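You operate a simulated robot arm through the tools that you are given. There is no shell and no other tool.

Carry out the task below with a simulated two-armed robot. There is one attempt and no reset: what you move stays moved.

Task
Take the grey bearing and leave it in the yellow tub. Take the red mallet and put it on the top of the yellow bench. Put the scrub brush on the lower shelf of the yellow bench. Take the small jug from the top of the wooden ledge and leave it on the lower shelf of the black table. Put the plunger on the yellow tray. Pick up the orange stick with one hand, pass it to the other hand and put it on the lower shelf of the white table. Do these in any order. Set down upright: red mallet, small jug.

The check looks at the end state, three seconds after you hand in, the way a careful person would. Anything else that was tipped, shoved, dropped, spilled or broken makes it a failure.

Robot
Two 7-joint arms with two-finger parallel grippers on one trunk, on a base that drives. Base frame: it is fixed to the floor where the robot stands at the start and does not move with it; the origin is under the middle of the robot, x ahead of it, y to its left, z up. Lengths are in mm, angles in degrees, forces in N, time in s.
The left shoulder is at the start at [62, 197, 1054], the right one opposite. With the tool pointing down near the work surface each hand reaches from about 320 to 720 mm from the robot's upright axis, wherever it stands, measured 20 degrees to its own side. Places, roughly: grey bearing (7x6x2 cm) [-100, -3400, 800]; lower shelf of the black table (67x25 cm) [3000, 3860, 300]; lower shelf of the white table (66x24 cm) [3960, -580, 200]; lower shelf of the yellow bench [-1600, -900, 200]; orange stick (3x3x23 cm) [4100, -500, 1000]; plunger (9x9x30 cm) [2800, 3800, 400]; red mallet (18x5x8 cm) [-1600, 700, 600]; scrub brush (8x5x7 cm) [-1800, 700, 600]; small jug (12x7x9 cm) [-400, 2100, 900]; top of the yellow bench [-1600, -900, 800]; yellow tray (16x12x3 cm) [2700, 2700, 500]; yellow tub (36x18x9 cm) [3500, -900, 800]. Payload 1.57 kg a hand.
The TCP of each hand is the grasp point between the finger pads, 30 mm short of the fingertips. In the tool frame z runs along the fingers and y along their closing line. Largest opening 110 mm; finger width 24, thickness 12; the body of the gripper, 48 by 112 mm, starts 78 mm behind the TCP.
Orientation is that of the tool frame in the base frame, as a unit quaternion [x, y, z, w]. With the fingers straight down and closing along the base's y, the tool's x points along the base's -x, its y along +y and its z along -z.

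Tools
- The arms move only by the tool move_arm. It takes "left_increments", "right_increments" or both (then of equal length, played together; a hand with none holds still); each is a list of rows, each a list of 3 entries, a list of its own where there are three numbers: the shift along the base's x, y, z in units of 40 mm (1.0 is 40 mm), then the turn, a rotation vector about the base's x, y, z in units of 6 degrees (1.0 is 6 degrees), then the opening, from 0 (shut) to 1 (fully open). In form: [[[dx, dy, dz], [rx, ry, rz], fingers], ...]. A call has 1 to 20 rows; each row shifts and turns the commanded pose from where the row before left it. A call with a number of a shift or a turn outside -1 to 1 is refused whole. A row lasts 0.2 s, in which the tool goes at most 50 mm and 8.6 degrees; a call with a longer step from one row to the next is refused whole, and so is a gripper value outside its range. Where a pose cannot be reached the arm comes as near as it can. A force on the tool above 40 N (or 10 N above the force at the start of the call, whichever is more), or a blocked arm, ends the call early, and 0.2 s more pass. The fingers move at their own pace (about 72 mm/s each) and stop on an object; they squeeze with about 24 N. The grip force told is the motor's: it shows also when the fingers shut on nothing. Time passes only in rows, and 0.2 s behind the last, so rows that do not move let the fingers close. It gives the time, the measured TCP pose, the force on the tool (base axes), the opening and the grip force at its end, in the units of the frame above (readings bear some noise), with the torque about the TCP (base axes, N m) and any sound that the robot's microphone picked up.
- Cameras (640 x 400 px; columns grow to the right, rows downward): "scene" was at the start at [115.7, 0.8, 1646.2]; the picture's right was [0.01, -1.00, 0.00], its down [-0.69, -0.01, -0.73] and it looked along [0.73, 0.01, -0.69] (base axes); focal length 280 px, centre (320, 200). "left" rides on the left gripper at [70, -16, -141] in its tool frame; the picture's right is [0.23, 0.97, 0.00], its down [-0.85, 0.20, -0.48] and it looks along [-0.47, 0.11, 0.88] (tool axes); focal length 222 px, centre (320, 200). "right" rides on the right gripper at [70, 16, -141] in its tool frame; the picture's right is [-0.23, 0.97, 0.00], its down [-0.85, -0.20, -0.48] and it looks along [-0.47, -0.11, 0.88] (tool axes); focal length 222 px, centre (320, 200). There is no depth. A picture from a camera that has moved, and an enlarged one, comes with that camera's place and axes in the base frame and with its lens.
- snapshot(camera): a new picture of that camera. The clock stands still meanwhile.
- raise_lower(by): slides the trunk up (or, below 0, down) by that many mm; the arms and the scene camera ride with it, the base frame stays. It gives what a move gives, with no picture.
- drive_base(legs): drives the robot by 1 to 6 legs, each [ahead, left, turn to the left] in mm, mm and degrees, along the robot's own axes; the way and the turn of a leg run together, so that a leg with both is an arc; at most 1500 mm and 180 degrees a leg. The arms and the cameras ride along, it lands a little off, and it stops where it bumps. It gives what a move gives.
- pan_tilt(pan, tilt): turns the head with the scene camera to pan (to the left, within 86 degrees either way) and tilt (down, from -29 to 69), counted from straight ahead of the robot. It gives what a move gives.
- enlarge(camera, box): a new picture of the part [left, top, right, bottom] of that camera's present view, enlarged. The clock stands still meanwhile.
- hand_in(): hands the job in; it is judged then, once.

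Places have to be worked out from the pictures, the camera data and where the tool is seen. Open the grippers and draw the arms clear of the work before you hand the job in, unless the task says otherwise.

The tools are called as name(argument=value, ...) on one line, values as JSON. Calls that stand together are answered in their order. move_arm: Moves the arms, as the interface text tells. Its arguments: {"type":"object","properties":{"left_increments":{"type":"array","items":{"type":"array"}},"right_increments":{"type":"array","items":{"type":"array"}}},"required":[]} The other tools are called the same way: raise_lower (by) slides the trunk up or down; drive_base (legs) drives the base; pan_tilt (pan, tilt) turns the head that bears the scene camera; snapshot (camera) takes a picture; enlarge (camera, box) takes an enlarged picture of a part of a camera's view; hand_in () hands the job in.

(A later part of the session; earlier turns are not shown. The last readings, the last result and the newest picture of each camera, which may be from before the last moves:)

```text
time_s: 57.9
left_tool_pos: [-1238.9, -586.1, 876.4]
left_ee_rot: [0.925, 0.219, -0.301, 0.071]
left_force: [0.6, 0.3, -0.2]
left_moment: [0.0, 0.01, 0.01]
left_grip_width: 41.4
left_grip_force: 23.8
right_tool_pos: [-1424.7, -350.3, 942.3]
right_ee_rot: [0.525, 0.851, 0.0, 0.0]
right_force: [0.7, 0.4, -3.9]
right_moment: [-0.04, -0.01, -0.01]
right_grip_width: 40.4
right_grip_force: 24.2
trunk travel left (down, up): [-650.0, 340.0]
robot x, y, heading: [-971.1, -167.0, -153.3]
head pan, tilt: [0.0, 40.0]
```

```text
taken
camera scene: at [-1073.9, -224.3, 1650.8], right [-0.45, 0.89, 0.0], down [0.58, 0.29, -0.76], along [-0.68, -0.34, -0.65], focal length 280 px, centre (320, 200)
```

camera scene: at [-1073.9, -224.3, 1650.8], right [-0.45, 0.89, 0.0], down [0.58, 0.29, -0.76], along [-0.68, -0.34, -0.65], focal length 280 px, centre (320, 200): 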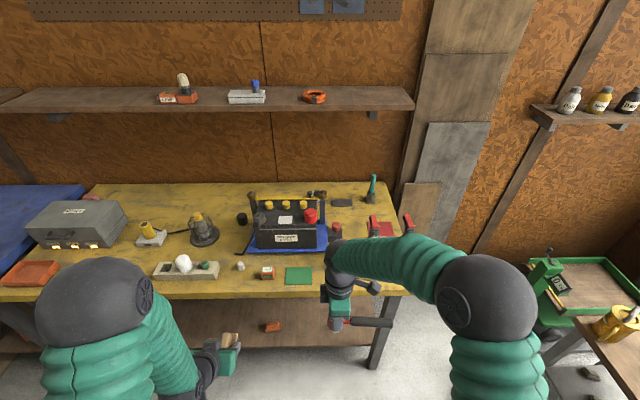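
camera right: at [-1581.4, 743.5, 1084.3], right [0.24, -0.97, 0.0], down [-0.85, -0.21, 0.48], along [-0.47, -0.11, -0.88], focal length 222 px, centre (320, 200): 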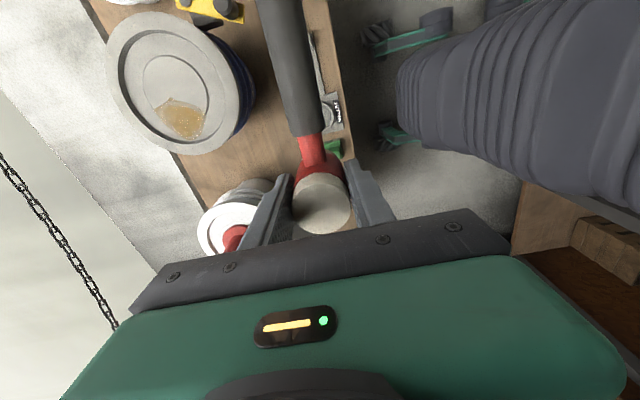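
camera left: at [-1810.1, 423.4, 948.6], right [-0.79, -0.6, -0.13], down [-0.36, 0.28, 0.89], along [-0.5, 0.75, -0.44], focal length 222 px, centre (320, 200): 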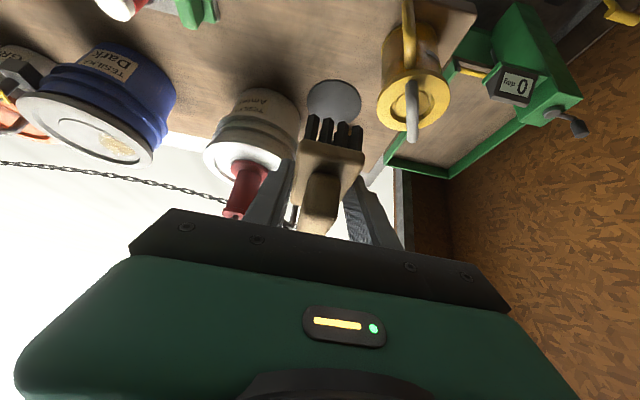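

enlarge(camera="scene", box=[140, 170, 440, 358])

snapshot(camera="right")

snapshot(camera="left")

```text
2.13 times, centred on (290, 264) of scene
camera zoom: at [-1073.9, -224.3, 1650.8], right [-0.45, 0.89, 0.0], down [0.58, 0.29, -0.76], along [-0.68, -0.34, -0.65], focal length 596 px, centre (384, 64)
```

zoom: 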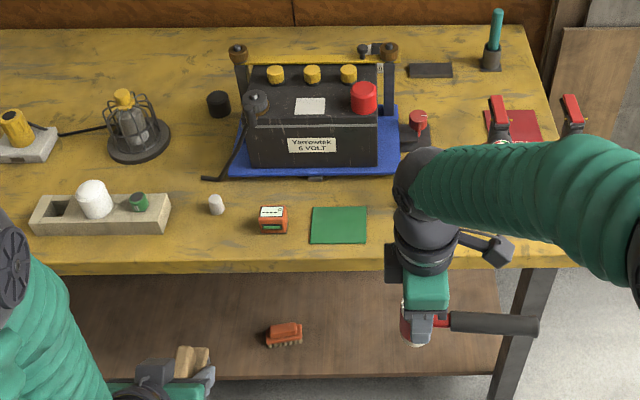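

```text
taken
camera right: at [-1440.6, -279.3, 1084.2], right [0.97, 0.23, 0.0], down [0.2, -0.85, 0.48], along [0.11, -0.47, -0.88], focal length 222 px, centre (320, 200)
```

right: 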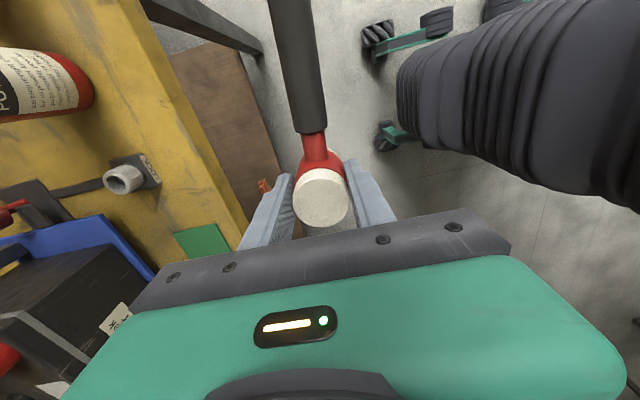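

```text
taken
camera left: at [-1120.2, -506.8, 949.3], right [0.6, -0.79, -0.13], down [-0.28, -0.36, 0.89], along [-0.75, -0.5, -0.44], focal length 222 px, centre (320, 200)
```

left: 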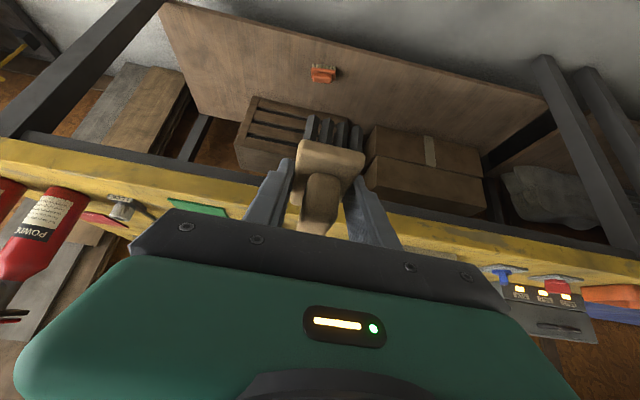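

The bench top is at z≈816 with its front edge at about 27° to base y. A free strip lies at the front right, between the green pad and the corner. I first raise and retract the left hand with the brush so that it clears the bench items.

move_arm(left_increments=[[[0.2, 0.1, 1], [0, 0, 0], 0.1], [[0.2, 0.1, 1], [0, 0, 0], 0.1], [[0.2, 0.1, 1], [0, 0, 0], 0.1], [[0.2, 0.1, 1], [0, 0, 0], 0.1], [[0.2, 0.1, 1], [0, 0, 0], 0.1], [[0, 0, 0], [0, 0, 0], 0.1]], right_increments=[[[0, 0, 0.4], [0, 0, 0], 0.1], [[0, 0, 0], [0, 0, 0], 0.1], [[0, 0, 0], [0, 0, 0], 0.1], [[0, 0, 0], [0, 0, 0], 0.1], [[0, 0, 0], [0, 0, 0], 0.1], [[0, 0, 0], [0, 0, 0], 0.1]])

drive_base(legs=[[110, 15, 0]])

pan_tilt(pan=0, tilt=50)

snapshot(camera="scene")

snapshot(camera="right")

```text
time_s: 59.3
left_tool_pos: [-1228.6, -591.9, 1074.3]
left_ee_rot: [0.925, 0.219, -0.301, 0.073]
left_force: [-0.2, 0.2, -1.3]
left_moment: [0.01, 0.0, -0.02]
left_grip_width: 41.6
left_grip_force: 24.1
left hand out of reach, approached as far as the arm can: row 1, 2, 3
right_tool_pos: [-1425.7, -349.7, 957.6]
right_ee_rot: [0.525, 0.851, 0.0, 0.002]
right_force: [0.3, 0.5, -3.7]
right_moment: [-0.03, -0.01, -0.02]
right_grip_width: 40.5
right_grip_force: 24.2
trunk travel left (down, up): [-650.0, 340.0]
robot x, y, heading: [-965.0, -168.6, -153.2]
head pan, tilt: [0.0, 40.0]
```

```text
time_s: 60.5
left_tool_pos: [-1319.8, -650.6, 1075.0]
left_ee_rot: [0.926, 0.218, -0.301, 0.073]
left_force: [-0.4, -0.6, -0.8]
left_moment: [0.05, -0.02, 0.01]
left_grip_width: 41.3
left_grip_force: 23.7
right_tool_pos: [-1517.2, -408.3, 959.7]
right_ee_rot: [0.526, 0.85, -0.002, 0.002]
right_force: [1.7, -0.3, -3.7]
right_moment: [-0.06, -0.02, -0.01]
right_grip_width: 40.4
right_grip_force: 24.2
trunk travel left (down, up): [-650.0, 340.0]
robot x, y, heading: [-1055.2, -231.5, -153.2]
head pan, tilt: [0.0, 40.0]
```

```text
time_s: 61.2
left_tool_pos: [-1319.6, -652.8, 1074.4]
left_ee_rot: [0.926, 0.218, -0.301, 0.072]
left_force: [-0.1, -0.1, -0.3]
left_moment: [-0.02, -0.01, -0.01]
left_grip_width: 41.1
left_grip_force: 24.4
right_tool_pos: [-1518.2, -410.6, 958.3]
right_ee_rot: [0.526, 0.851, -0.001, 0.002]
right_force: [-0.2, -0.4, -4.7]
right_moment: [-0.07, -0.02, 0.0]
right_grip_width: 40.2
right_grip_force: 24.0
trunk travel left (down, up): [-650.0, 340.0]
robot x, y, heading: [-1062.9, -232.7, -153.0]
head pan, tilt: [0.0, 50.0]
```

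```text
taken
camera scene: at [-1159.7, -281.3, 1636.7], right [-0.45, 0.89, 0.0], down [0.69, 0.34, -0.64], along [-0.57, -0.29, -0.77], focal length 280 px, centre (320, 200)
```

scene: 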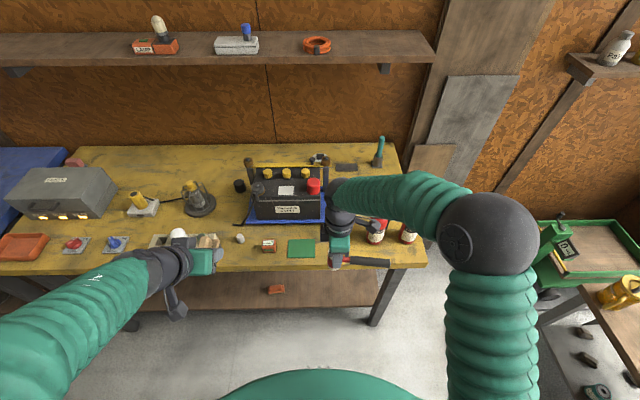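

```text
taken
camera right: at [-1534.6, -339.8, 1099.2], right [0.97, 0.23, 0.0], down [0.2, -0.85, 0.48], along [0.11, -0.47, -0.88], focal length 222 px, centre (320, 200)
```

right: 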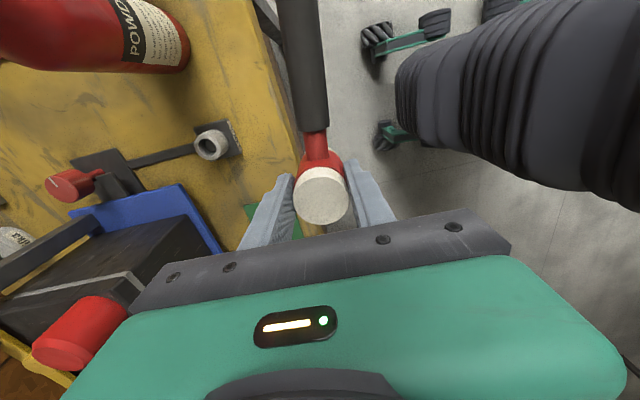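

The hand needs to go about 58 mm further forward and 11 mm left to sit in the free strip. I do that high up, then lower to just above the surface.

move_arm(right_increments=[[[-0.6, -0.46, 0], [0, 0, 0], 0.1], [[-0.6, -0.46, 0], [0, 0, 0], 0.1], [[0, 0, -0.8], [0, 0, 0], 0.1], [[0, 0, -0.8], [0, 0, 0], 0.1], [[0, 0, 0], [0, 0, 0], 0.1], [[0, 0, 0], [0, 0, 0], 0.1]])

snapshot(camera="right")

enlarge(camera="scene", box=[200, 180, 480, 355])

```text
time_s: 62.6
left_tool_pos: [-1318.6, -653.6, 1074.3]
left_ee_rot: [0.925, 0.218, -0.302, 0.071]
left_force: [0.1, -0.6, -0.8]
left_moment: [0.0, 0.0, -0.02]
left_grip_width: 41.2
left_grip_force: 24.2
right_tool_pos: [-1564.0, -447.8, 894.6]
right_ee_rot: [0.526, 0.85, -0.002, 0.0]
right_force: [1.3, 0.5, -4.7]
right_moment: [-0.03, -0.03, 0.0]
right_grip_width: 40.5
right_grip_force: 23.7
trunk travel left (down, up): [-650.0, 340.0]
robot x, y, heading: [-1060.1, -233.2, -153.5]
head pan, tilt: [0.0, 50.0]
```

```text
taken
camera right: at [-1580.3, -377.4, 1035.6], right [0.97, 0.23, 0.0], down [0.2, -0.85, 0.48], along [0.11, -0.47, -0.88], focal length 222 px, centre (320, 200)
```

right: 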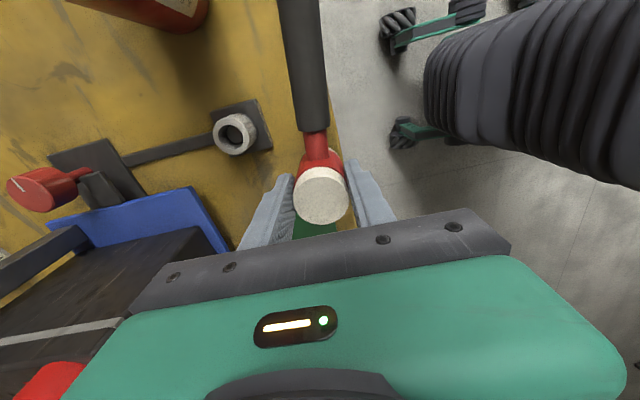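

```text
2.29 times, centred on (340, 268) of scene
camera zoom: at [-1157.2, -282.4, 1636.8], right [-0.45, 0.89, 0.0], down [0.69, 0.35, -0.64], along [-0.57, -0.29, -0.77], focal length 640 px, centre (274, 46)
```

zoom: 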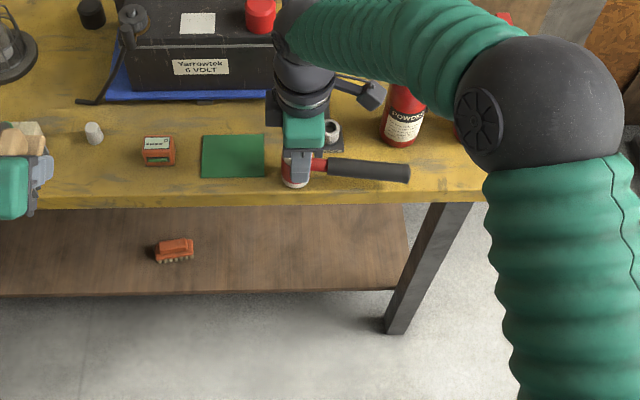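

Position looks right: clear of the pad and the valve plate. I lower in small steps until contact.

move_arm(right_increments=[[[0, 0, -0.2], [0, 0, 0], 0.1], [[0, 0, -0.1], [0, 0, 0], 0.1], [[0, 0, 0], [0, 0, 0], 0.1]])

move_arm(right_increments=[[[0, 0, -0.1], [0, 0, 0], 0.1], [[0, 0, 0], [0, 0, 0], 0.1]])

enlarge(camera="scene", box=[280, 220, 420, 308])

```text
time_s: 63.4
left_tool_pos: [-1317.7, -654.4, 1075.3]
left_ee_rot: [0.925, 0.218, -0.302, 0.073]
left_force: [0.1, -0.2, 0.0]
left_moment: [-0.01, 0.01, -0.02]
left_grip_width: 41.2
left_grip_force: 23.8
right_tool_pos: [-1563.8, -447.5, 883.4]
right_ee_rot: [0.526, 0.85, -0.002, 0.001]
right_force: [-2.4, -0.2, 13.4]
right_moment: [0.06, -0.08, 0.02]
right_grip_width: 40.1
right_grip_force: 24.1
trunk travel left (down, up): [-650.0, 340.0]
robot x, y, heading: [-1060.2, -231.6, -153.5]
head pan, tilt: [0.0, 50.0]
```

```text
time_s: 64.0
left_tool_pos: [-1317.0, -652.6, 1073.2]
left_ee_rot: [0.925, 0.217, -0.302, 0.072]
left_force: [0.2, -0.6, -0.7]
left_moment: [0.0, 0.02, -0.01]
left_grip_width: 41.3
left_grip_force: 23.4
right_tool_pos: [-1564.0, -447.2, 880.3]
right_ee_rot: [0.527, 0.85, -0.002, 0.0]
right_force: [-2.6, -1.4, 16.6]
right_moment: [-0.01, -0.2, -0.02]
right_grip_width: 40.3
right_grip_force: 24.3
trunk travel left (down, up): [-650.0, 340.0]
robot x, y, heading: [-1059.7, -233.1, -153.3]
head pan, tilt: [0.0, 50.0]
```

```text
4.55 times, centred on (350, 264) of scene
camera zoom: at [-1154.6, -281.2, 1637.1], right [-0.45, 0.89, 0.0], down [0.68, 0.34, -0.64], along [-0.57, -0.29, -0.77], focal length 1272 px, centre (184, -91)
```

zoom: 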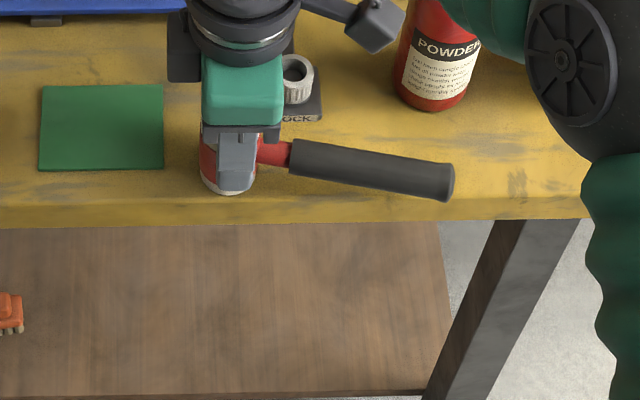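

Contact is made (upward force about 20 N). I ease up 2–3 mm and open the fingers modestly, then look.

move_arm(right_increments=[[[0, 0, 0.05], [0, 0, 0], 0.1], [[0, 0, 0], [0, 0, 0], 0.35], [[0, 0, 0], [0, 0, 0], 0.55], [[0, 0, 0], [0, 0, 0], 0.6], [[0, 0, 0], [0, 0, 0], 0.6]])

snapshot(camera="right")

```text
time_s: 65.2
left_tool_pos: [-1317.3, -654.3, 1074.0]
left_ee_rot: [0.925, 0.218, -0.302, 0.073]
left_force: [0.6, -0.4, -1.8]
left_moment: [0.01, 0.02, -0.02]
left_grip_width: 41.3
left_grip_force: 23.8
right_tool_pos: [-1565.1, -448.1, 880.9]
right_ee_rot: [0.526, 0.85, 0.0, 0.001]
right_force: [0.1, 0.9, -0.4]
right_moment: [-0.02, -0.02, -0.02]
right_grip_width: 66.2
right_grip_force: 0.0
trunk travel left (down, up): [-650.0, 340.0]
robot x, y, heading: [-1059.7, -228.8, -153.1]
head pan, tilt: [0.0, 50.0]
```

```text
taken
camera right: at [-1581.1, -377.4, 1021.8], right [0.97, 0.23, 0.0], down [0.2, -0.85, 0.48], along [0.11, -0.47, -0.88], focal length 222 px, centre (320, 200)
```

right: 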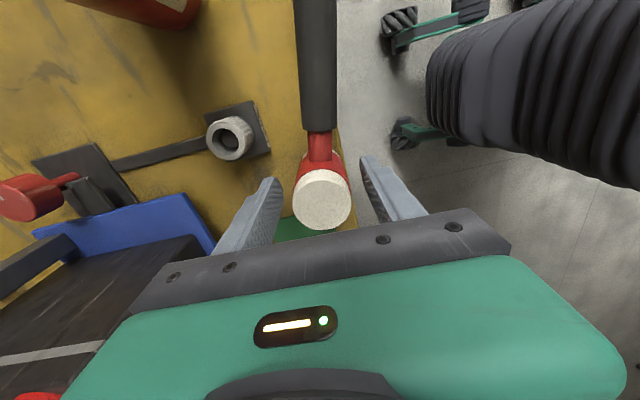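

The mallet stands on its own. I raise the right hand straight up and verify.

move_arm(right_increments=[[[0, 0, 0.5], [0, 0, 0], 0.65], [[0, 0, 1], [0, 0, 0], 0.65], [[0, 0, 1], [0, 0, 0], 0.65], [[0, 0, 1], [0, 0, 0], 0.65], [[0, 0, 0.5], [0, 0, 0], 0.65]])

drive_base(legs=[[-250, 0, 0]])

snapshot(camera="scene")

```text
time_s: 66.4
left_tool_pos: [-1318.4, -654.0, 1075.1]
left_ee_rot: [0.926, 0.218, -0.301, 0.072]
left_force: [-0.6, 0.8, -1.0]
left_moment: [-0.02, -0.01, -0.01]
left_grip_width: 41.3
left_grip_force: 23.5
right_tool_pos: [-1565.5, -446.5, 1041.4]
right_ee_rot: [0.526, 0.85, 0.0, 0.0]
right_force: [-0.5, 0.0, 0.0]
right_moment: [-0.02, 0.03, 0.02]
right_grip_width: 71.6
right_grip_force: 0.1
trunk travel left (down, up): [-650.0, 340.0]
robot x, y, heading: [-1060.1, -231.5, -153.2]
head pan, tilt: [0.0, 50.0]
```

```text
time_s: 68.2
left_tool_pos: [-1094.0, -541.3, 1072.8]
left_ee_rot: [0.926, 0.217, -0.301, 0.071]
left_force: [-0.1, -0.5, -0.5]
left_moment: [0.0, -0.01, -0.02]
left_grip_width: 41.2
left_grip_force: 24.4
right_tool_pos: [-1341.7, -332.5, 1041.5]
right_ee_rot: [0.527, 0.85, 0.0, 0.001]
right_force: [-0.2, -0.6, -0.1]
right_moment: [0.0, 0.05, -0.02]
right_grip_width: 71.5
right_grip_force: 0.0
trunk travel left (down, up): [-650.0, 340.0]
robot x, y, heading: [-834.5, -117.4, -153.4]
head pan, tilt: [0.0, 50.0]
```

```text
taken
camera scene: at [-932.8, -170.1, 1636.6], right [-0.45, 0.89, 0.0], down [0.69, 0.34, -0.64], along [-0.57, -0.29, -0.77], focal length 280 px, centre (320, 200)
```

scene: 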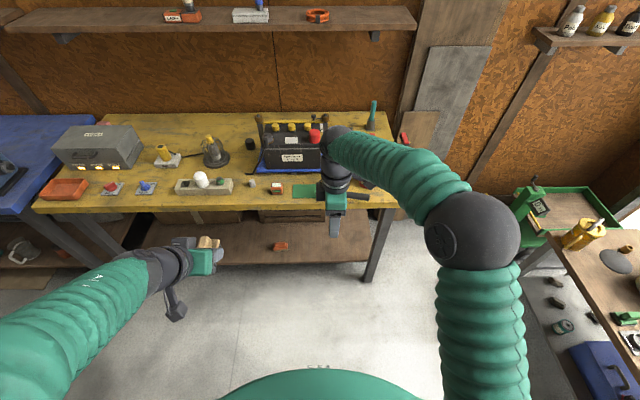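

The mallet stands on the bench. Now the brush: the lower shelf is at z≈203, front edge about 75 mm behind the top's edge, free to the left of the orange brush. I tuck the right hand back and lower the trunk while still clear of the bench.

move_arm(right_increments=[[[0.14, 0.35, 0], [0, 0, -1], 0.65], [[0.14, 0.35, 0], [0, 0, -1], 0.65], [[0.14, 0.35, 0], [0, 0, -1], 0.65], [[0.14, 0.35, 0], [0, 0, -1], 0.65], [[0.14, 0.35, 0], [0, 0, -1], 0.65], [[0.14, 0.35, 0], [0, 0, -1], 0.65], [[0.14, 0.35, 0], [0, 0, -1], 0.65], [[0.14, 0.35, 0], [0, 0, -1], 0.65], [[0.14, 0.35, 0], [0, 0, -1], 0.65], [[0.14, 0.35, 0], [0, 0, -1], 0.65], [[0.14, 0.35, 0], [0, 0, -1], 0.65], [[0.14, 0.35, 0], [0, 0, -1], 0.65], [[0.14, 0.35, 0], [0, 0, -1], 0.65], [[0.14, 0.35, 0], [0, 0, -1], 0.65], [[0.14, 0.35, 0], [0, 0, -1], 0.65], [[0, 0, 0], [0, 0, 0], 0.65]])

raise_lower(by=-520)

pan_tilt(pan=0, tilt=35)

snapshot(camera="scene")

snapshot(camera="left")

```text
time_s: 71.6
left_tool_pos: [-1091.5, -539.2, 1074.8]
left_ee_rot: [0.925, 0.218, -0.301, 0.072]
left_force: [0.2, -0.3, -0.8]
left_moment: [0.0, -0.04, 0.0]
left_grip_width: 41.3
left_grip_force: 23.7
right_tool_pos: [-1256.1, -121.2, 1042.9]
right_ee_rot: [0.974, 0.228, -0.001, -0.002]
right_force: [0.7, 0.3, -0.3]
right_moment: [-0.01, 0.02, 0.0]
right_grip_width: 71.8
right_grip_force: 0.1
trunk travel left (down, up): [-650.0, 340.0]
robot x, y, heading: [-833.1, -115.0, -153.5]
head pan, tilt: [0.0, 50.0]
```

```text
refused: -520 is not a number from -400 to 400
```

```text
time_s: 72.4
left_tool_pos: [-1091.3, -538.5, 1073.8]
left_ee_rot: [0.925, 0.217, -0.302, 0.072]
left_force: [-0.2, 0.0, -1.0]
left_moment: [0.03, 0.03, -0.03]
left_grip_width: 41.3
left_grip_force: 23.8
right_tool_pos: [-1257.2, -121.9, 1043.7]
right_ee_rot: [0.973, 0.229, -0.001, -0.002]
right_force: [0.2, 0.5, -0.4]
right_moment: [0.04, 0.04, -0.01]
right_grip_width: 71.4
right_grip_force: 0.0
trunk travel left (down, up): [-650.0, 340.0]
robot x, y, heading: [-831.0, -116.0, -153.7]
head pan, tilt: [0.0, 35.0]
```

```text
taken
camera scene: at [-940.0, -172.5, 1658.5], right [-0.45, 0.89, 0.0], down [0.51, 0.26, -0.82], along [-0.73, -0.37, -0.58], focal length 280 px, centre (320, 200)
```

scene: 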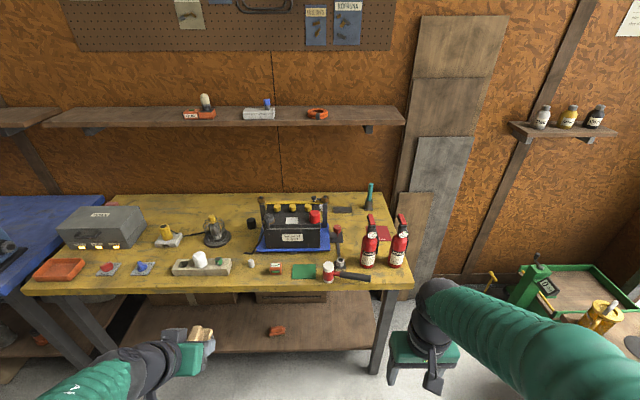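

```text
taken
camera left: at [-973.2, -460.5, 1147.4], right [0.6, -0.79, -0.13], down [-0.28, -0.36, 0.89], along [-0.75, -0.5, -0.43], focal length 222 px, centre (320, 200)
```

left: 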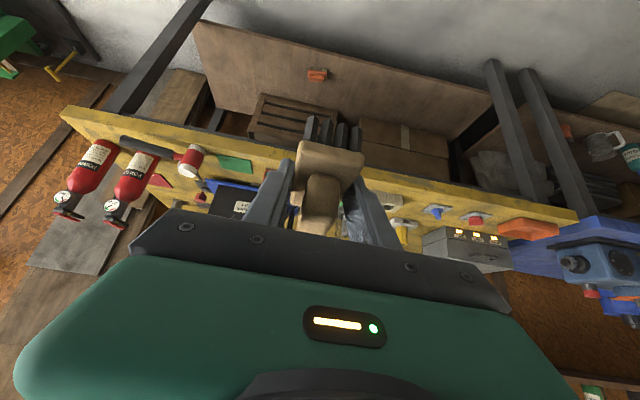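

The mallet stands upright, handle horizontal and clear. I lower the trunk in two steps.

raise_lower(by=-400)

raise_lower(by=-130)

snapshot(camera="scene")

snapshot(camera="left")

```text
time_s: 76.2
left_tool_pos: [-1092.2, -538.1, 674.7]
left_ee_rot: [0.925, 0.217, -0.302, 0.072]
left_force: [0.4, -0.2, -0.9]
left_moment: [0.04, 0.0, 0.01]
left_grip_width: 41.3
left_grip_force: 24.1
right_tool_pos: [-1256.2, -120.7, 643.1]
right_ee_rot: [0.973, 0.229, -0.001, -0.001]
right_force: [-0.3, 0.1, 1.0]
right_moment: [0.02, 0.02, 0.02]
right_grip_width: 71.5
right_grip_force: 0.0
trunk travel left (down, up): [-250.0, 740.0]
robot x, y, heading: [-834.5, -118.1, -153.3]
head pan, tilt: [0.0, 35.0]
```

```text
time_s: 77.8
left_tool_pos: [-1091.7, -538.6, 545.0]
left_ee_rot: [0.926, 0.218, -0.301, 0.072]
left_force: [0.7, 0.0, -0.6]
left_moment: [0.05, 0.0, -0.03]
left_grip_width: 41.3
left_grip_force: 24.1
right_tool_pos: [-1255.3, -121.5, 513.0]
right_ee_rot: [0.973, 0.229, -0.001, -0.002]
right_force: [0.5, -0.1, -0.1]
right_moment: [0.0, 0.02, 0.02]
right_grip_width: 71.4
right_grip_force: 0.0
trunk travel left (down, up): [-120.0, 870.0]
robot x, y, heading: [-835.4, -122.6, -153.2]
head pan, tilt: [0.0, 35.0]
```

```text
taken
camera scene: at [-939.3, -172.0, 1128.7], right [-0.45, 0.89, 0.0], down [0.51, 0.26, -0.82], along [-0.73, -0.37, -0.57], focal length 280 px, centre (320, 200)
```

scene: 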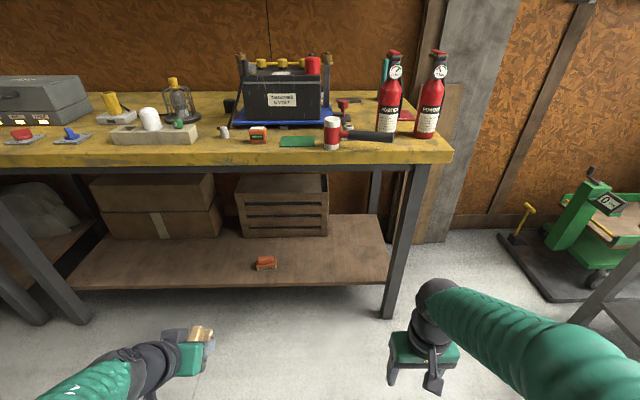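

```text
taken
camera left: at [-972.6, -460.1, 617.5], right [0.6, -0.79, -0.13], down [-0.28, -0.36, 0.89], along [-0.75, -0.5, -0.43], focal length 222 px, centre (320, 200)
```

left: 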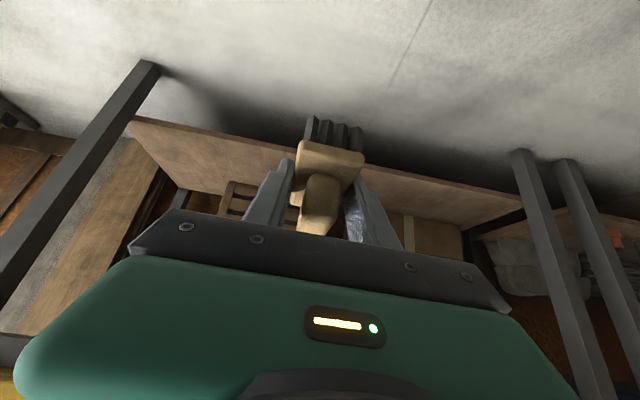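

The shelf's free area is visible. I drive ahead 280 mm and 105 mm to the left, with the left hand below the bench-top level but still in front of it.

drive_base(legs=[[280, 105, 0]])

move_arm(left_increments=[[[0, 0, -1], [0, 0, 0], 0.1], [[0, 0, -1], [0, 0, 0], 0.1], [[0, 0, -1], [0, 0, 0], 0.1], [[0, 0, -1], [0, 0, 0], 0.1], [[0, 0, -1], [0, 0, 0], 0.1], [[0, 0, 0], [0, 0, 0], 0.1]])

snapshot(camera="scene")

snapshot(camera="left")

```text
time_s: 79.8
left_tool_pos: [-1291.0, -751.2, 545.3]
left_ee_rot: [0.926, 0.216, -0.302, 0.071]
left_force: [-0.1, 0.2, -1.9]
left_moment: [-0.02, -0.03, -0.02]
left_grip_width: 40.9
left_grip_force: 23.8
right_tool_pos: [-1456.8, -335.0, 512.7]
right_ee_rot: [0.973, 0.229, 0.0, -0.001]
right_force: [-0.1, 0.2, 0.4]
right_moment: [-0.03, 0.01, -0.03]
right_grip_width: 71.3
right_grip_force: 0.2
trunk travel left (down, up): [-120.0, 870.0]
robot x, y, heading: [-1030.4, -335.4, -153.5]
head pan, tilt: [0.0, 35.0]
```

```text
time_s: 81.2
left_tool_pos: [-1305.8, -768.7, 349.4]
left_ee_rot: [0.925, 0.217, -0.303, 0.072]
left_force: [-0.3, 0.5, -0.3]
left_moment: [-0.03, -0.04, 0.02]
left_grip_width: 41.3
left_grip_force: 23.9
left hand out of reach, approached as far as the arm can: row 1, 2, 3
right_tool_pos: [-1455.7, -334.8, 513.4]
right_ee_rot: [0.974, 0.229, -0.001, -0.001]
right_force: [0.0, -0.4, 0.2]
right_moment: [0.02, 0.0, 0.03]
right_grip_width: 71.6
right_grip_force: 0.0
trunk travel left (down, up): [-120.0, 870.0]
robot x, y, heading: [-1034.0, -332.6, -153.5]
head pan, tilt: [0.0, 35.0]
```

```text
taken
camera scene: at [-1139.9, -387.2, 1128.5], right [-0.45, 0.89, 0.0], down [0.51, 0.26, -0.82], along [-0.73, -0.37, -0.58], focal length 280 px, centre (320, 200)
```

scene: 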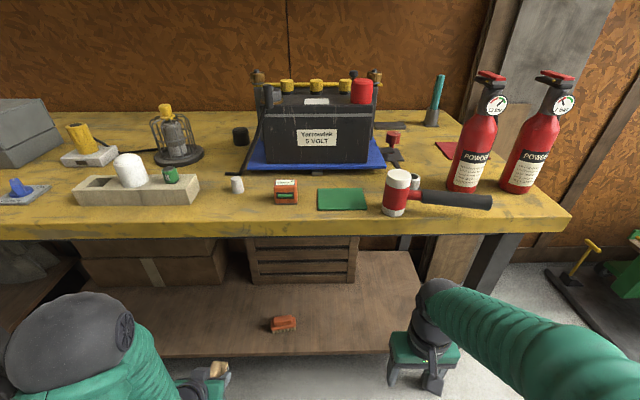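

```text
taken
camera left: at [-1187.8, -690.7, 421.6], right [0.6, -0.79, -0.13], down [-0.28, -0.36, 0.89], along [-0.75, -0.5, -0.43], focal length 222 px, centre (320, 200)
```

left: 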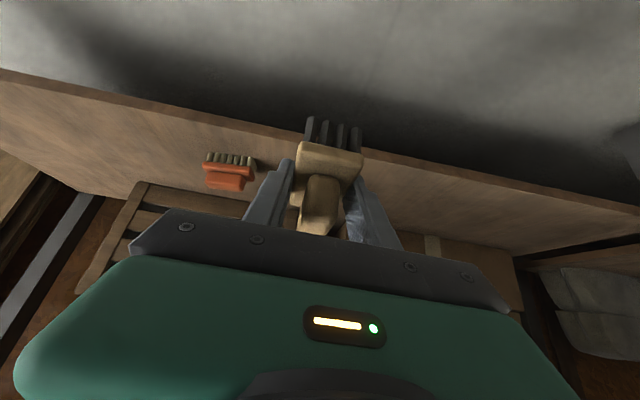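

The hand is in front of the shelf opening, brush above the shelf level. I advance horizontally under the bench top while lowering slightly.

move_arm(left_increments=[[[-0.78, -0.4, 0], [0, 0, 0], 0.1], [[-0.78, -0.4, 0], [0, 0, 0], 0.1], [[-0.78, -0.4, -0.2], [0, 0, 0], 0.1], [[-0.78, -0.4, -0.3], [0, 0, 0], 0.1], [[-0.78, -0.4, -0.3], [0, 0, 0], 0.1], [[0, 0, 0], [0, 0, 0], 0.1]])

snapshot(camera="scene")

snapshot(camera="left")

```text
time_s: 82.6
left_tool_pos: [-1461.7, -846.8, 318.8]
left_ee_rot: [0.926, 0.217, -0.302, 0.072]
left_force: [-0.7, 0.3, -1.5]
left_moment: [0.0, -0.03, 0.02]
left_grip_width: 41.3
left_grip_force: 23.8
right_tool_pos: [-1456.8, -336.2, 512.6]
right_ee_rot: [0.974, 0.228, -0.001, -0.002]
right_force: [-0.4, -0.5, 0.7]
right_moment: [-0.02, -0.01, -0.02]
right_grip_width: 71.4
right_grip_force: 0.0
trunk travel left (down, up): [-120.0, 870.0]
robot x, y, heading: [-1032.3, -334.1, -153.4]
head pan, tilt: [0.0, 35.0]
```

```text
taken
camera scene: at [-1140.4, -387.5, 1128.5], right [-0.45, 0.89, 0.0], down [0.51, 0.26, -0.82], along [-0.73, -0.37, -0.58], focal length 280 px, centre (320, 200)
```

scene: 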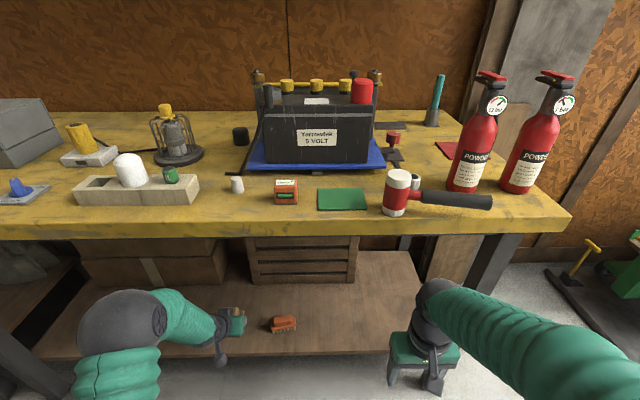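

```text
taken
camera left: at [-1345.0, -768.9, 390.9], right [0.6, -0.79, -0.13], down [-0.28, -0.36, 0.89], along [-0.75, -0.5, -0.43], focal length 222 px, centre (320, 200)
```

left: 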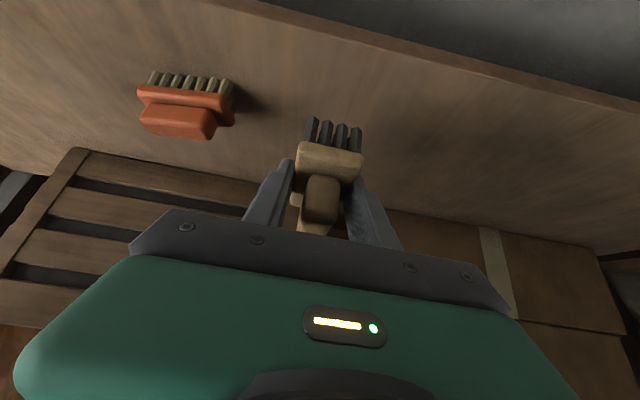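

The brush is over the shelf now, about 90 mm left of the orange one. I go 25 mm further in and lower toward the shelf.

move_arm(left_increments=[[[-0.56, -0.28, -0.4], [0, 0, 0], 0.1], [[0, 0, -0.6], [0, 0, 0], 0.1], [[0, 0, -0.4], [0, 0, 0], 0.1], [[0, 0, 0], [0, 0, 0], 0.1], [[0, 0, 0], [0, 0, 0], 0.1]])

snapshot(camera="left")

```text
time_s: 83.8
left_tool_pos: [-1488.5, -858.5, 262.6]
left_ee_rot: [0.925, 0.218, -0.303, 0.072]
left_force: [-1.0, -0.4, -0.7]
left_moment: [-0.01, -0.04, -0.03]
left_grip_width: 41.1
left_grip_force: 23.5
right_tool_pos: [-1456.2, -336.3, 513.7]
right_ee_rot: [0.974, 0.228, -0.001, -0.002]
right_force: [-1.1, -0.2, -0.2]
right_moment: [-0.01, -0.01, 0.01]
right_grip_width: 71.6
right_grip_force: 0.0
trunk travel left (down, up): [-120.0, 870.0]
robot x, y, heading: [-1031.4, -331.9, -153.5]
head pan, tilt: [0.0, 35.0]
```

```text
taken
camera left: at [-1368.2, -779.5, 334.9], right [0.6, -0.79, -0.13], down [-0.28, -0.36, 0.89], along [-0.75, -0.5, -0.43], focal length 222 px, centre (320, 200)
```

left: 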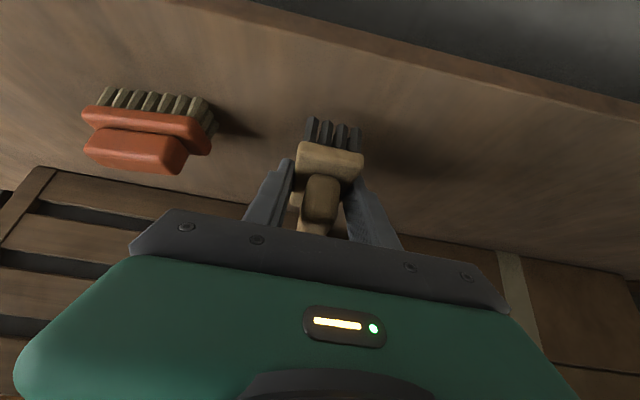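

I keep lowering in small steps to feel the shelf.

move_arm(left_increments=[[[0, 0, -0.2], [0, 0, 0], 0.1], [[0, 0, 0], [0, 0, 0], 0.1]])

move_arm(left_increments=[[[0, 0, -0.12], [0, 0, 0], 0.1], [[0, 0, 0], [0, 0, 0], 0.1]])

move_arm(left_increments=[[[0, 0, -0.1], [0, 0, 0], 0.1], [[0, 0, 0], [0, 0, 0], 0.1]])

snapshot(camera="left")

```text
time_s: 84.4
left_tool_pos: [-1484.9, -859.0, 253.2]
left_ee_rot: [0.926, 0.216, -0.303, 0.071]
left_force: [-0.1, 0.4, -1.0]
left_moment: [-0.02, -0.02, 0.01]
left_grip_width: 41.2
left_grip_force: 24.4
right_tool_pos: [-1455.4, -335.5, 513.4]
right_ee_rot: [0.974, 0.229, -0.001, -0.001]
right_force: [0.2, 0.4, -0.2]
right_moment: [0.04, 0.03, 0.0]
right_grip_width: 71.6
right_grip_force: 0.1
trunk travel left (down, up): [-120.0, 870.0]
robot x, y, heading: [-1035.3, -335.7, -153.3]
head pan, tilt: [0.0, 35.0]
```

```text
time_s: 85.0
left_tool_pos: [-1485.9, -856.6, 248.9]
left_ee_rot: [0.926, 0.216, -0.302, 0.072]
left_force: [-0.4, 0.9, -0.9]
left_moment: [-0.02, 0.01, -0.01]
left_grip_width: 41.5
left_grip_force: 23.9
right_tool_pos: [-1457.0, -335.2, 513.7]
right_ee_rot: [0.974, 0.228, -0.001, -0.001]
right_force: [-0.3, -0.3, -0.2]
right_moment: [-0.02, 0.0, -0.02]
right_grip_width: 71.5
right_grip_force: 0.0
trunk travel left (down, up): [-120.0, 870.0]
robot x, y, heading: [-1030.6, -330.6, -153.3]
head pan, tilt: [0.0, 35.0]
```

```text
time_s: 85.6
left_tool_pos: [-1485.3, -857.4, 243.8]
left_ee_rot: [0.926, 0.216, -0.302, 0.071]
left_force: [-0.7, -0.1, -1.2]
left_moment: [-0.02, 0.01, -0.03]
left_grip_width: 41.3
left_grip_force: 23.7
right_tool_pos: [-1456.3, -335.0, 513.4]
right_ee_rot: [0.974, 0.228, 0.0, -0.002]
right_force: [0.0, -0.1, 0.0]
right_moment: [-0.02, 0.0, 0.02]
right_grip_width: 71.6
right_grip_force: 0.0
trunk travel left (down, up): [-120.0, 870.0]
robot x, y, heading: [-1034.5, -329.8, -153.4]
head pan, tilt: [0.0, 35.0]
```

```text
taken
camera left: at [-1366.8, -779.7, 317.4], right [0.6, -0.79, -0.13], down [-0.28, -0.36, 0.89], along [-0.75, -0.5, -0.43], focal length 222 px, centre (320, 200)
```

left: 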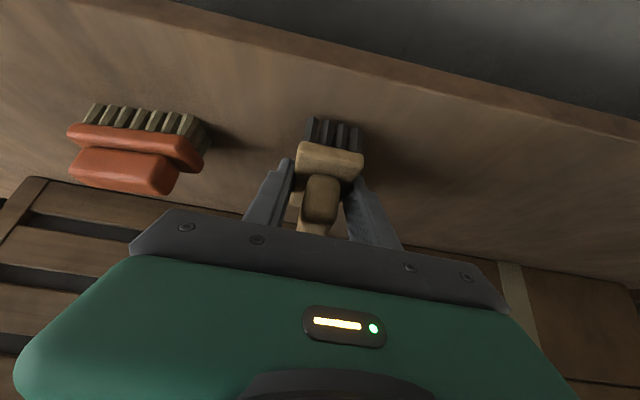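

No contact yet; I continue.

move_arm(left_increments=[[[0, 0, -0.15], [0, 0, 0], 0.1], [[0, 0, 0], [0, 0, 0], 0.1]])

move_arm(left_increments=[[[0, 0, -0.15], [0, 0, 0], 0.1], [[0, 0, 0], [0, 0, 0], 0.1]])

move_arm(left_increments=[[[0, 0, -0.12], [0, 0, 0], 0.1], [[0, 0, 0], [0, 0, 0], 0.1]])

snapshot(camera="left")

```text
time_s: 86.2
left_tool_pos: [-1486.4, -858.2, 240.8]
left_ee_rot: [0.925, 0.216, -0.303, 0.072]
left_force: [0.9, 0.9, 3.5]
left_moment: [0.03, -0.2, 0.03]
left_grip_width: 41.4
left_grip_force: 24.4
right_tool_pos: [-1456.0, -334.6, 514.1]
right_ee_rot: [0.974, 0.228, -0.001, -0.002]
right_force: [0.3, 0.0, -0.7]
right_moment: [0.0, 0.0, 0.0]
right_grip_width: 71.5
right_grip_force: 0.0
trunk travel left (down, up): [-120.0, 870.0]
robot x, y, heading: [-1032.5, -333.9, -153.2]
head pan, tilt: [0.0, 35.0]
```

```text
time_s: 86.8
left_tool_pos: [-1486.8, -858.8, 234.5]
left_ee_rot: [0.925, 0.216, -0.304, 0.072]
left_force: [-0.7, 2.0, 18.7]
left_moment: [-0.03, 0.08, 0.04]
left_grip_width: 41.5
left_grip_force: 24.1
right_tool_pos: [-1456.2, -333.4, 513.2]
right_ee_rot: [0.973, 0.229, -0.001, -0.001]
right_force: [0.2, 0.5, -1.3]
right_moment: [0.01, 0.03, 0.02]
right_grip_width: 71.5
right_grip_force: 0.0
trunk travel left (down, up): [-120.0, 870.0]
robot x, y, heading: [-1033.4, -332.8, -153.2]
head pan, tilt: [0.0, 35.0]
```

```text
time_s: 87.4
left_tool_pos: [-1486.6, -857.4, 230.8]
left_ee_rot: [0.925, 0.217, -0.304, 0.073]
left_force: [-5.3, 1.3, 23.5]
left_moment: [0.24, 0.07, -0.04]
left_grip_width: 41.5
left_grip_force: 24.1
right_tool_pos: [-1455.1, -334.7, 514.3]
right_ee_rot: [0.974, 0.228, -0.002, 0.001]
right_force: [0.3, 0.0, -0.5]
right_moment: [0.01, 0.0, -0.02]
right_grip_width: 71.4
right_grip_force: 0.1
trunk travel left (down, up): [-120.0, 870.0]
robot x, y, heading: [-1028.3, -334.9, -153.3]
head pan, tilt: [0.0, 35.0]
```

```text
taken
camera left: at [-1367.1, -780.2, 303.2], right [0.6, -0.79, -0.13], down [-0.27, -0.36, 0.89], along [-0.75, -0.5, -0.43], focal length 222 px, centre (320, 200)
```

left: 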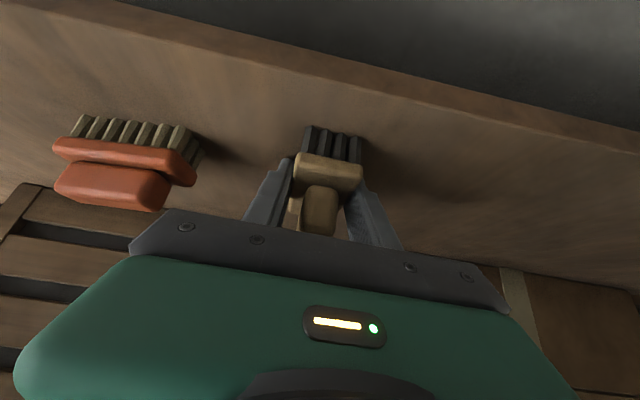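

The brush is on the shelf. I ease up slightly, open, and then withdraw along the tool axis.

move_arm(left_increments=[[[0, 0, 0.12], [0, 0, 0], 0.1], [[0, 0, 0], [0, 0, 0], 0.4], [[0, 0, 0], [0, 0, 0], 0.6], [[0, 0, 0], [0, 0, 0], 0.6], [[0.26, 0.13, 0.4], [0, 0, 0], 0.6], [[0.52, 0.26, 0.8], [0, 0, 0], 0.6], [[0.52, 0.26, 0.8], [0, 0, 0], 0.6], [[0, 0, 0], [0, 0, 0], 0.6]])

snapshot(camera="left")

snapshot(camera="scene")

```text
time_s: 89.2
left_tool_pos: [-1434.3, -832.7, 310.7]
left_ee_rot: [0.926, 0.215, -0.303, 0.071]
left_force: [0.5, -0.1, 0.5]
left_moment: [-0.02, -0.01, 0.01]
left_grip_width: 66.0
left_grip_force: 0.1
right_tool_pos: [-1455.3, -334.8, 512.6]
right_ee_rot: [0.973, 0.229, -0.002, -0.002]
right_force: [-0.2, -0.1, 0.3]
right_moment: [0.0, -0.01, 0.0]
right_grip_width: 71.3
right_grip_force: 0.0
trunk travel left (down, up): [-120.0, 870.0]
robot x, y, heading: [-1031.8, -335.0, -153.4]
head pan, tilt: [0.0, 35.0]
```

```text
taken
camera left: at [-1315.4, -754.7, 383.9], right [0.6, -0.79, -0.13], down [-0.28, -0.36, 0.89], along [-0.75, -0.5, -0.43], focal length 222 px, centre (320, 200)
```

left: 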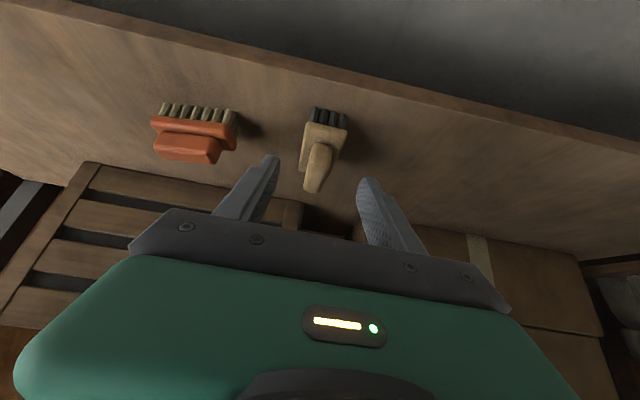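

```text
taken
camera scene: at [-1140.1, -387.3, 1128.5], right [-0.45, 0.89, 0.0], down [0.51, 0.26, -0.82], along [-0.73, -0.37, -0.58], focal length 280 px, centre (320, 200)
```

scene: 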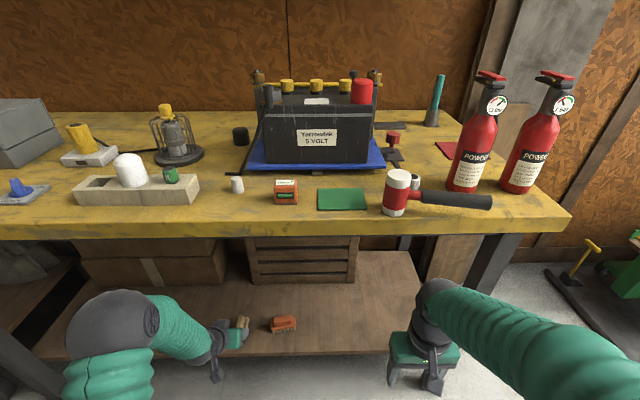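

The brush stands on the lower shelf. I withdraw the left hand, back off, and raise the trunk again.

move_arm(left_increments=[[[0.88, 0.45, 0.1], [0, 0, 0], 0.6], [[0.88, 0.45, 0.1], [0, 0, 0], 0.6], [[0.88, 0.45, 0], [0, 0, 0], 0.6], [[0.88, 0.45, 0], [0, 0, 0], 0.6], [[0, 0, 0], [0, 0, 0], 0.6]])

drive_base(legs=[[-380, 0, 0]])

raise_lower(by=400)

raise_lower(by=130)

snapshot(camera="scene")

```text
time_s: 90.4
left_tool_pos: [-1290.7, -760.4, 321.0]
left_ee_rot: [0.926, 0.216, -0.302, 0.071]
left_force: [-0.2, 0.3, 0.2]
left_moment: [0.01, 0.0, -0.01]
left_grip_width: 65.8
left_grip_force: 0.0
right_tool_pos: [-1456.8, -335.7, 514.0]
right_ee_rot: [0.974, 0.229, -0.001, -0.001]
right_force: [0.2, -0.6, -0.1]
right_moment: [0.01, -0.03, 0.01]
right_grip_width: 71.5
right_grip_force: 0.0
trunk travel left (down, up): [-120.0, 870.0]
robot x, y, heading: [-1032.8, -329.7, -153.4]
head pan, tilt: [0.0, 35.0]
```

```text
time_s: 92.8
left_tool_pos: [-952.2, -590.4, 319.6]
left_ee_rot: [0.926, 0.217, -0.302, 0.071]
left_force: [0.0, 0.6, 0.8]
left_moment: [0.0, 0.01, -0.03]
left_grip_width: 66.1
left_grip_force: 0.0
right_tool_pos: [-1117.2, -166.8, 513.2]
right_ee_rot: [0.973, 0.229, -0.001, -0.002]
right_force: [-0.3, 0.4, -0.2]
right_moment: [-0.03, 0.03, -0.02]
right_grip_width: 71.4
right_grip_force: 0.1
trunk travel left (down, up): [-120.0, 870.0]
robot x, y, heading: [-700.0, -164.4, -153.1]
head pan, tilt: [0.0, 35.0]
```

```text
time_s: 96.7
left_tool_pos: [-952.0, -592.0, 720.6]
left_ee_rot: [0.925, 0.217, -0.303, 0.072]
left_force: [0.2, 0.1, 0.2]
left_moment: [0.0, -0.01, 0.0]
left_grip_width: 66.1
left_grip_force: 0.0
right_tool_pos: [-1117.7, -166.6, 913.6]
right_ee_rot: [0.973, 0.229, -0.002, -0.002]
right_force: [0.2, -0.3, -0.7]
right_moment: [-0.02, 0.01, 0.02]
right_grip_width: 71.5
right_grip_force: 0.0
trunk travel left (down, up): [-520.0, 470.0]
robot x, y, heading: [-694.4, -165.1, -153.1]
head pan, tilt: [0.0, 35.0]
```

```text
time_s: 98.2
left_tool_pos: [-951.6, -591.2, 850.3]
left_ee_rot: [0.925, 0.218, -0.302, 0.072]
left_force: [-0.8, -0.4, -0.4]
left_moment: [0.01, 0.03, 0.01]
left_grip_width: 65.9
left_grip_force: 0.0
right_tool_pos: [-1116.6, -168.1, 1043.7]
right_ee_rot: [0.973, 0.23, -0.001, -0.002]
right_force: [0.1, 1.0, -0.4]
right_moment: [0.0, -0.04, 0.0]
right_grip_width: 71.4
right_grip_force: 0.0
trunk travel left (down, up): [-650.0, 340.0]
robot x, y, heading: [-696.4, -161.2, -153.2]
head pan, tilt: [0.0, 35.0]
```

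```text
taken
camera scene: at [-802.0, -218.4, 1658.5], right [-0.45, 0.89, 0.0], down [0.51, 0.26, -0.82], along [-0.73, -0.37, -0.58], focal length 280 px, centre (320, 200)
```

scene: 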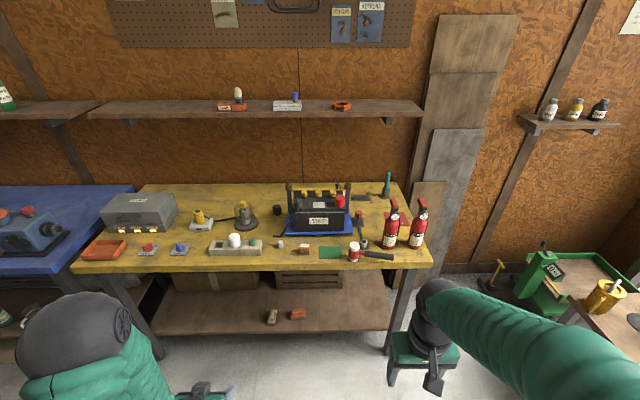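

Both items are in place. I level the left hand and strafe left along the benches toward the bearing.

move_arm(left_increments=[[[0, 0, 0.8], [0.45, -0.893, 0], 0.8], [[0, 0, 0.8], [0.45, -0.893, 0], 0.8], [[0, 0, 0.8], [0.45, -0.893, 0], 0.8], [[0, 0, 0.8], [0.45, -0.893, 0], 0.8], [[0, 0, 0.8], [0.45, -0.893, 0], 0.8], [[0, 0, 0.8], [0.45, -0.893, 0], 0.8], [[0, 0, 0], [0, 0, 0], 0.8]])

drive_base(legs=[[0, 1450, 0], [0, 1300, 0]])

snapshot(camera="scene")

```text
time_s: 99.8
left_tool_pos: [-951.0, -591.8, 1041.6]
left_ee_rot: [0.973, 0.229, -0.002, 0.0]
left_force: [-1.2, -0.1, -0.1]
left_moment: [-0.01, 0.0, 0.01]
left_grip_width: 88.2
left_grip_force: 0.1
right_tool_pos: [-1117.5, -166.0, 1043.1]
right_ee_rot: [0.973, 0.229, -0.001, -0.001]
right_force: [0.9, 0.1, -0.5]
right_moment: [-0.02, -0.02, -0.01]
right_grip_width: 71.3
right_grip_force: 0.0
trunk travel left (down, up): [-650.0, 340.0]
robot x, y, heading: [-691.8, -163.4, -153.2]
head pan, tilt: [0.0, 35.0]
```

```text
time_s: 112.9
left_tool_pos: [229.8, -3000.1, 1039.5]
left_ee_rot: [0.975, 0.223, -0.003, 0.001]
left_force: [0.2, -1.1, 0.0]
left_moment: [0.01, 0.04, 0.0]
left_grip_width: 88.0
left_grip_force: 0.1
right_tool_pos: [69.8, -2573.4, 1042.7]
right_ee_rot: [0.975, 0.222, -0.001, -0.001]
right_force: [-0.1, 0.4, 0.0]
right_moment: [0.01, 0.02, -0.04]
right_grip_width: 71.6
right_grip_force: 0.0
trunk travel left (down, up): [-650.0, 340.0]
robot x, y, heading: [493.1, -2577.0, -154.4]
head pan, tilt: [0.0, 35.0]
```

```text
taken
camera scene: at [384.5, -2628.0, 1658.6], right [-0.44, 0.9, 0.0], down [0.52, 0.25, -0.82], along [-0.74, -0.36, -0.57], focal length 280 px, centre (320, 200)
```

scene: 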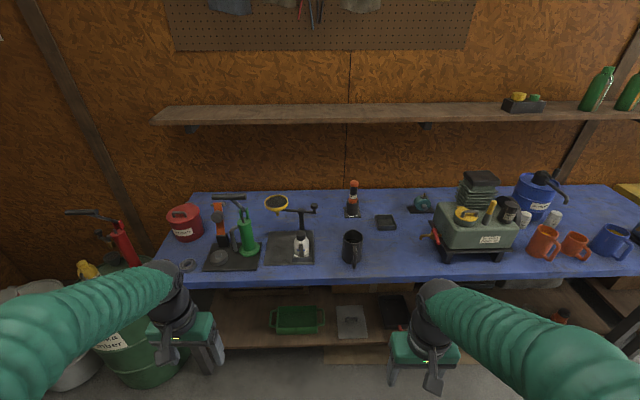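

The blue bench's far end is ahead. I enlarge its left end to find the bearing.

enlarge(camera="scene", box=[150, 180, 410, 340])

```text
2.46 times, centred on (280, 260) of scene
camera zoom: at [384.5, -2628.0, 1658.6], right [-0.44, 0.9, 0.0], down [0.52, 0.25, -0.82], along [-0.74, -0.36, -0.57], focal length 689 px, centre (418, 52)
```

zoom: 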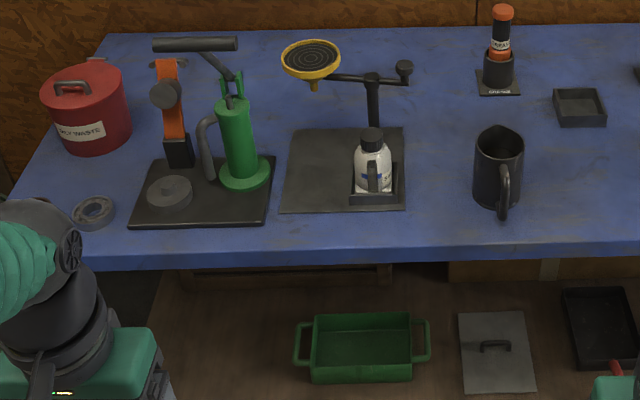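

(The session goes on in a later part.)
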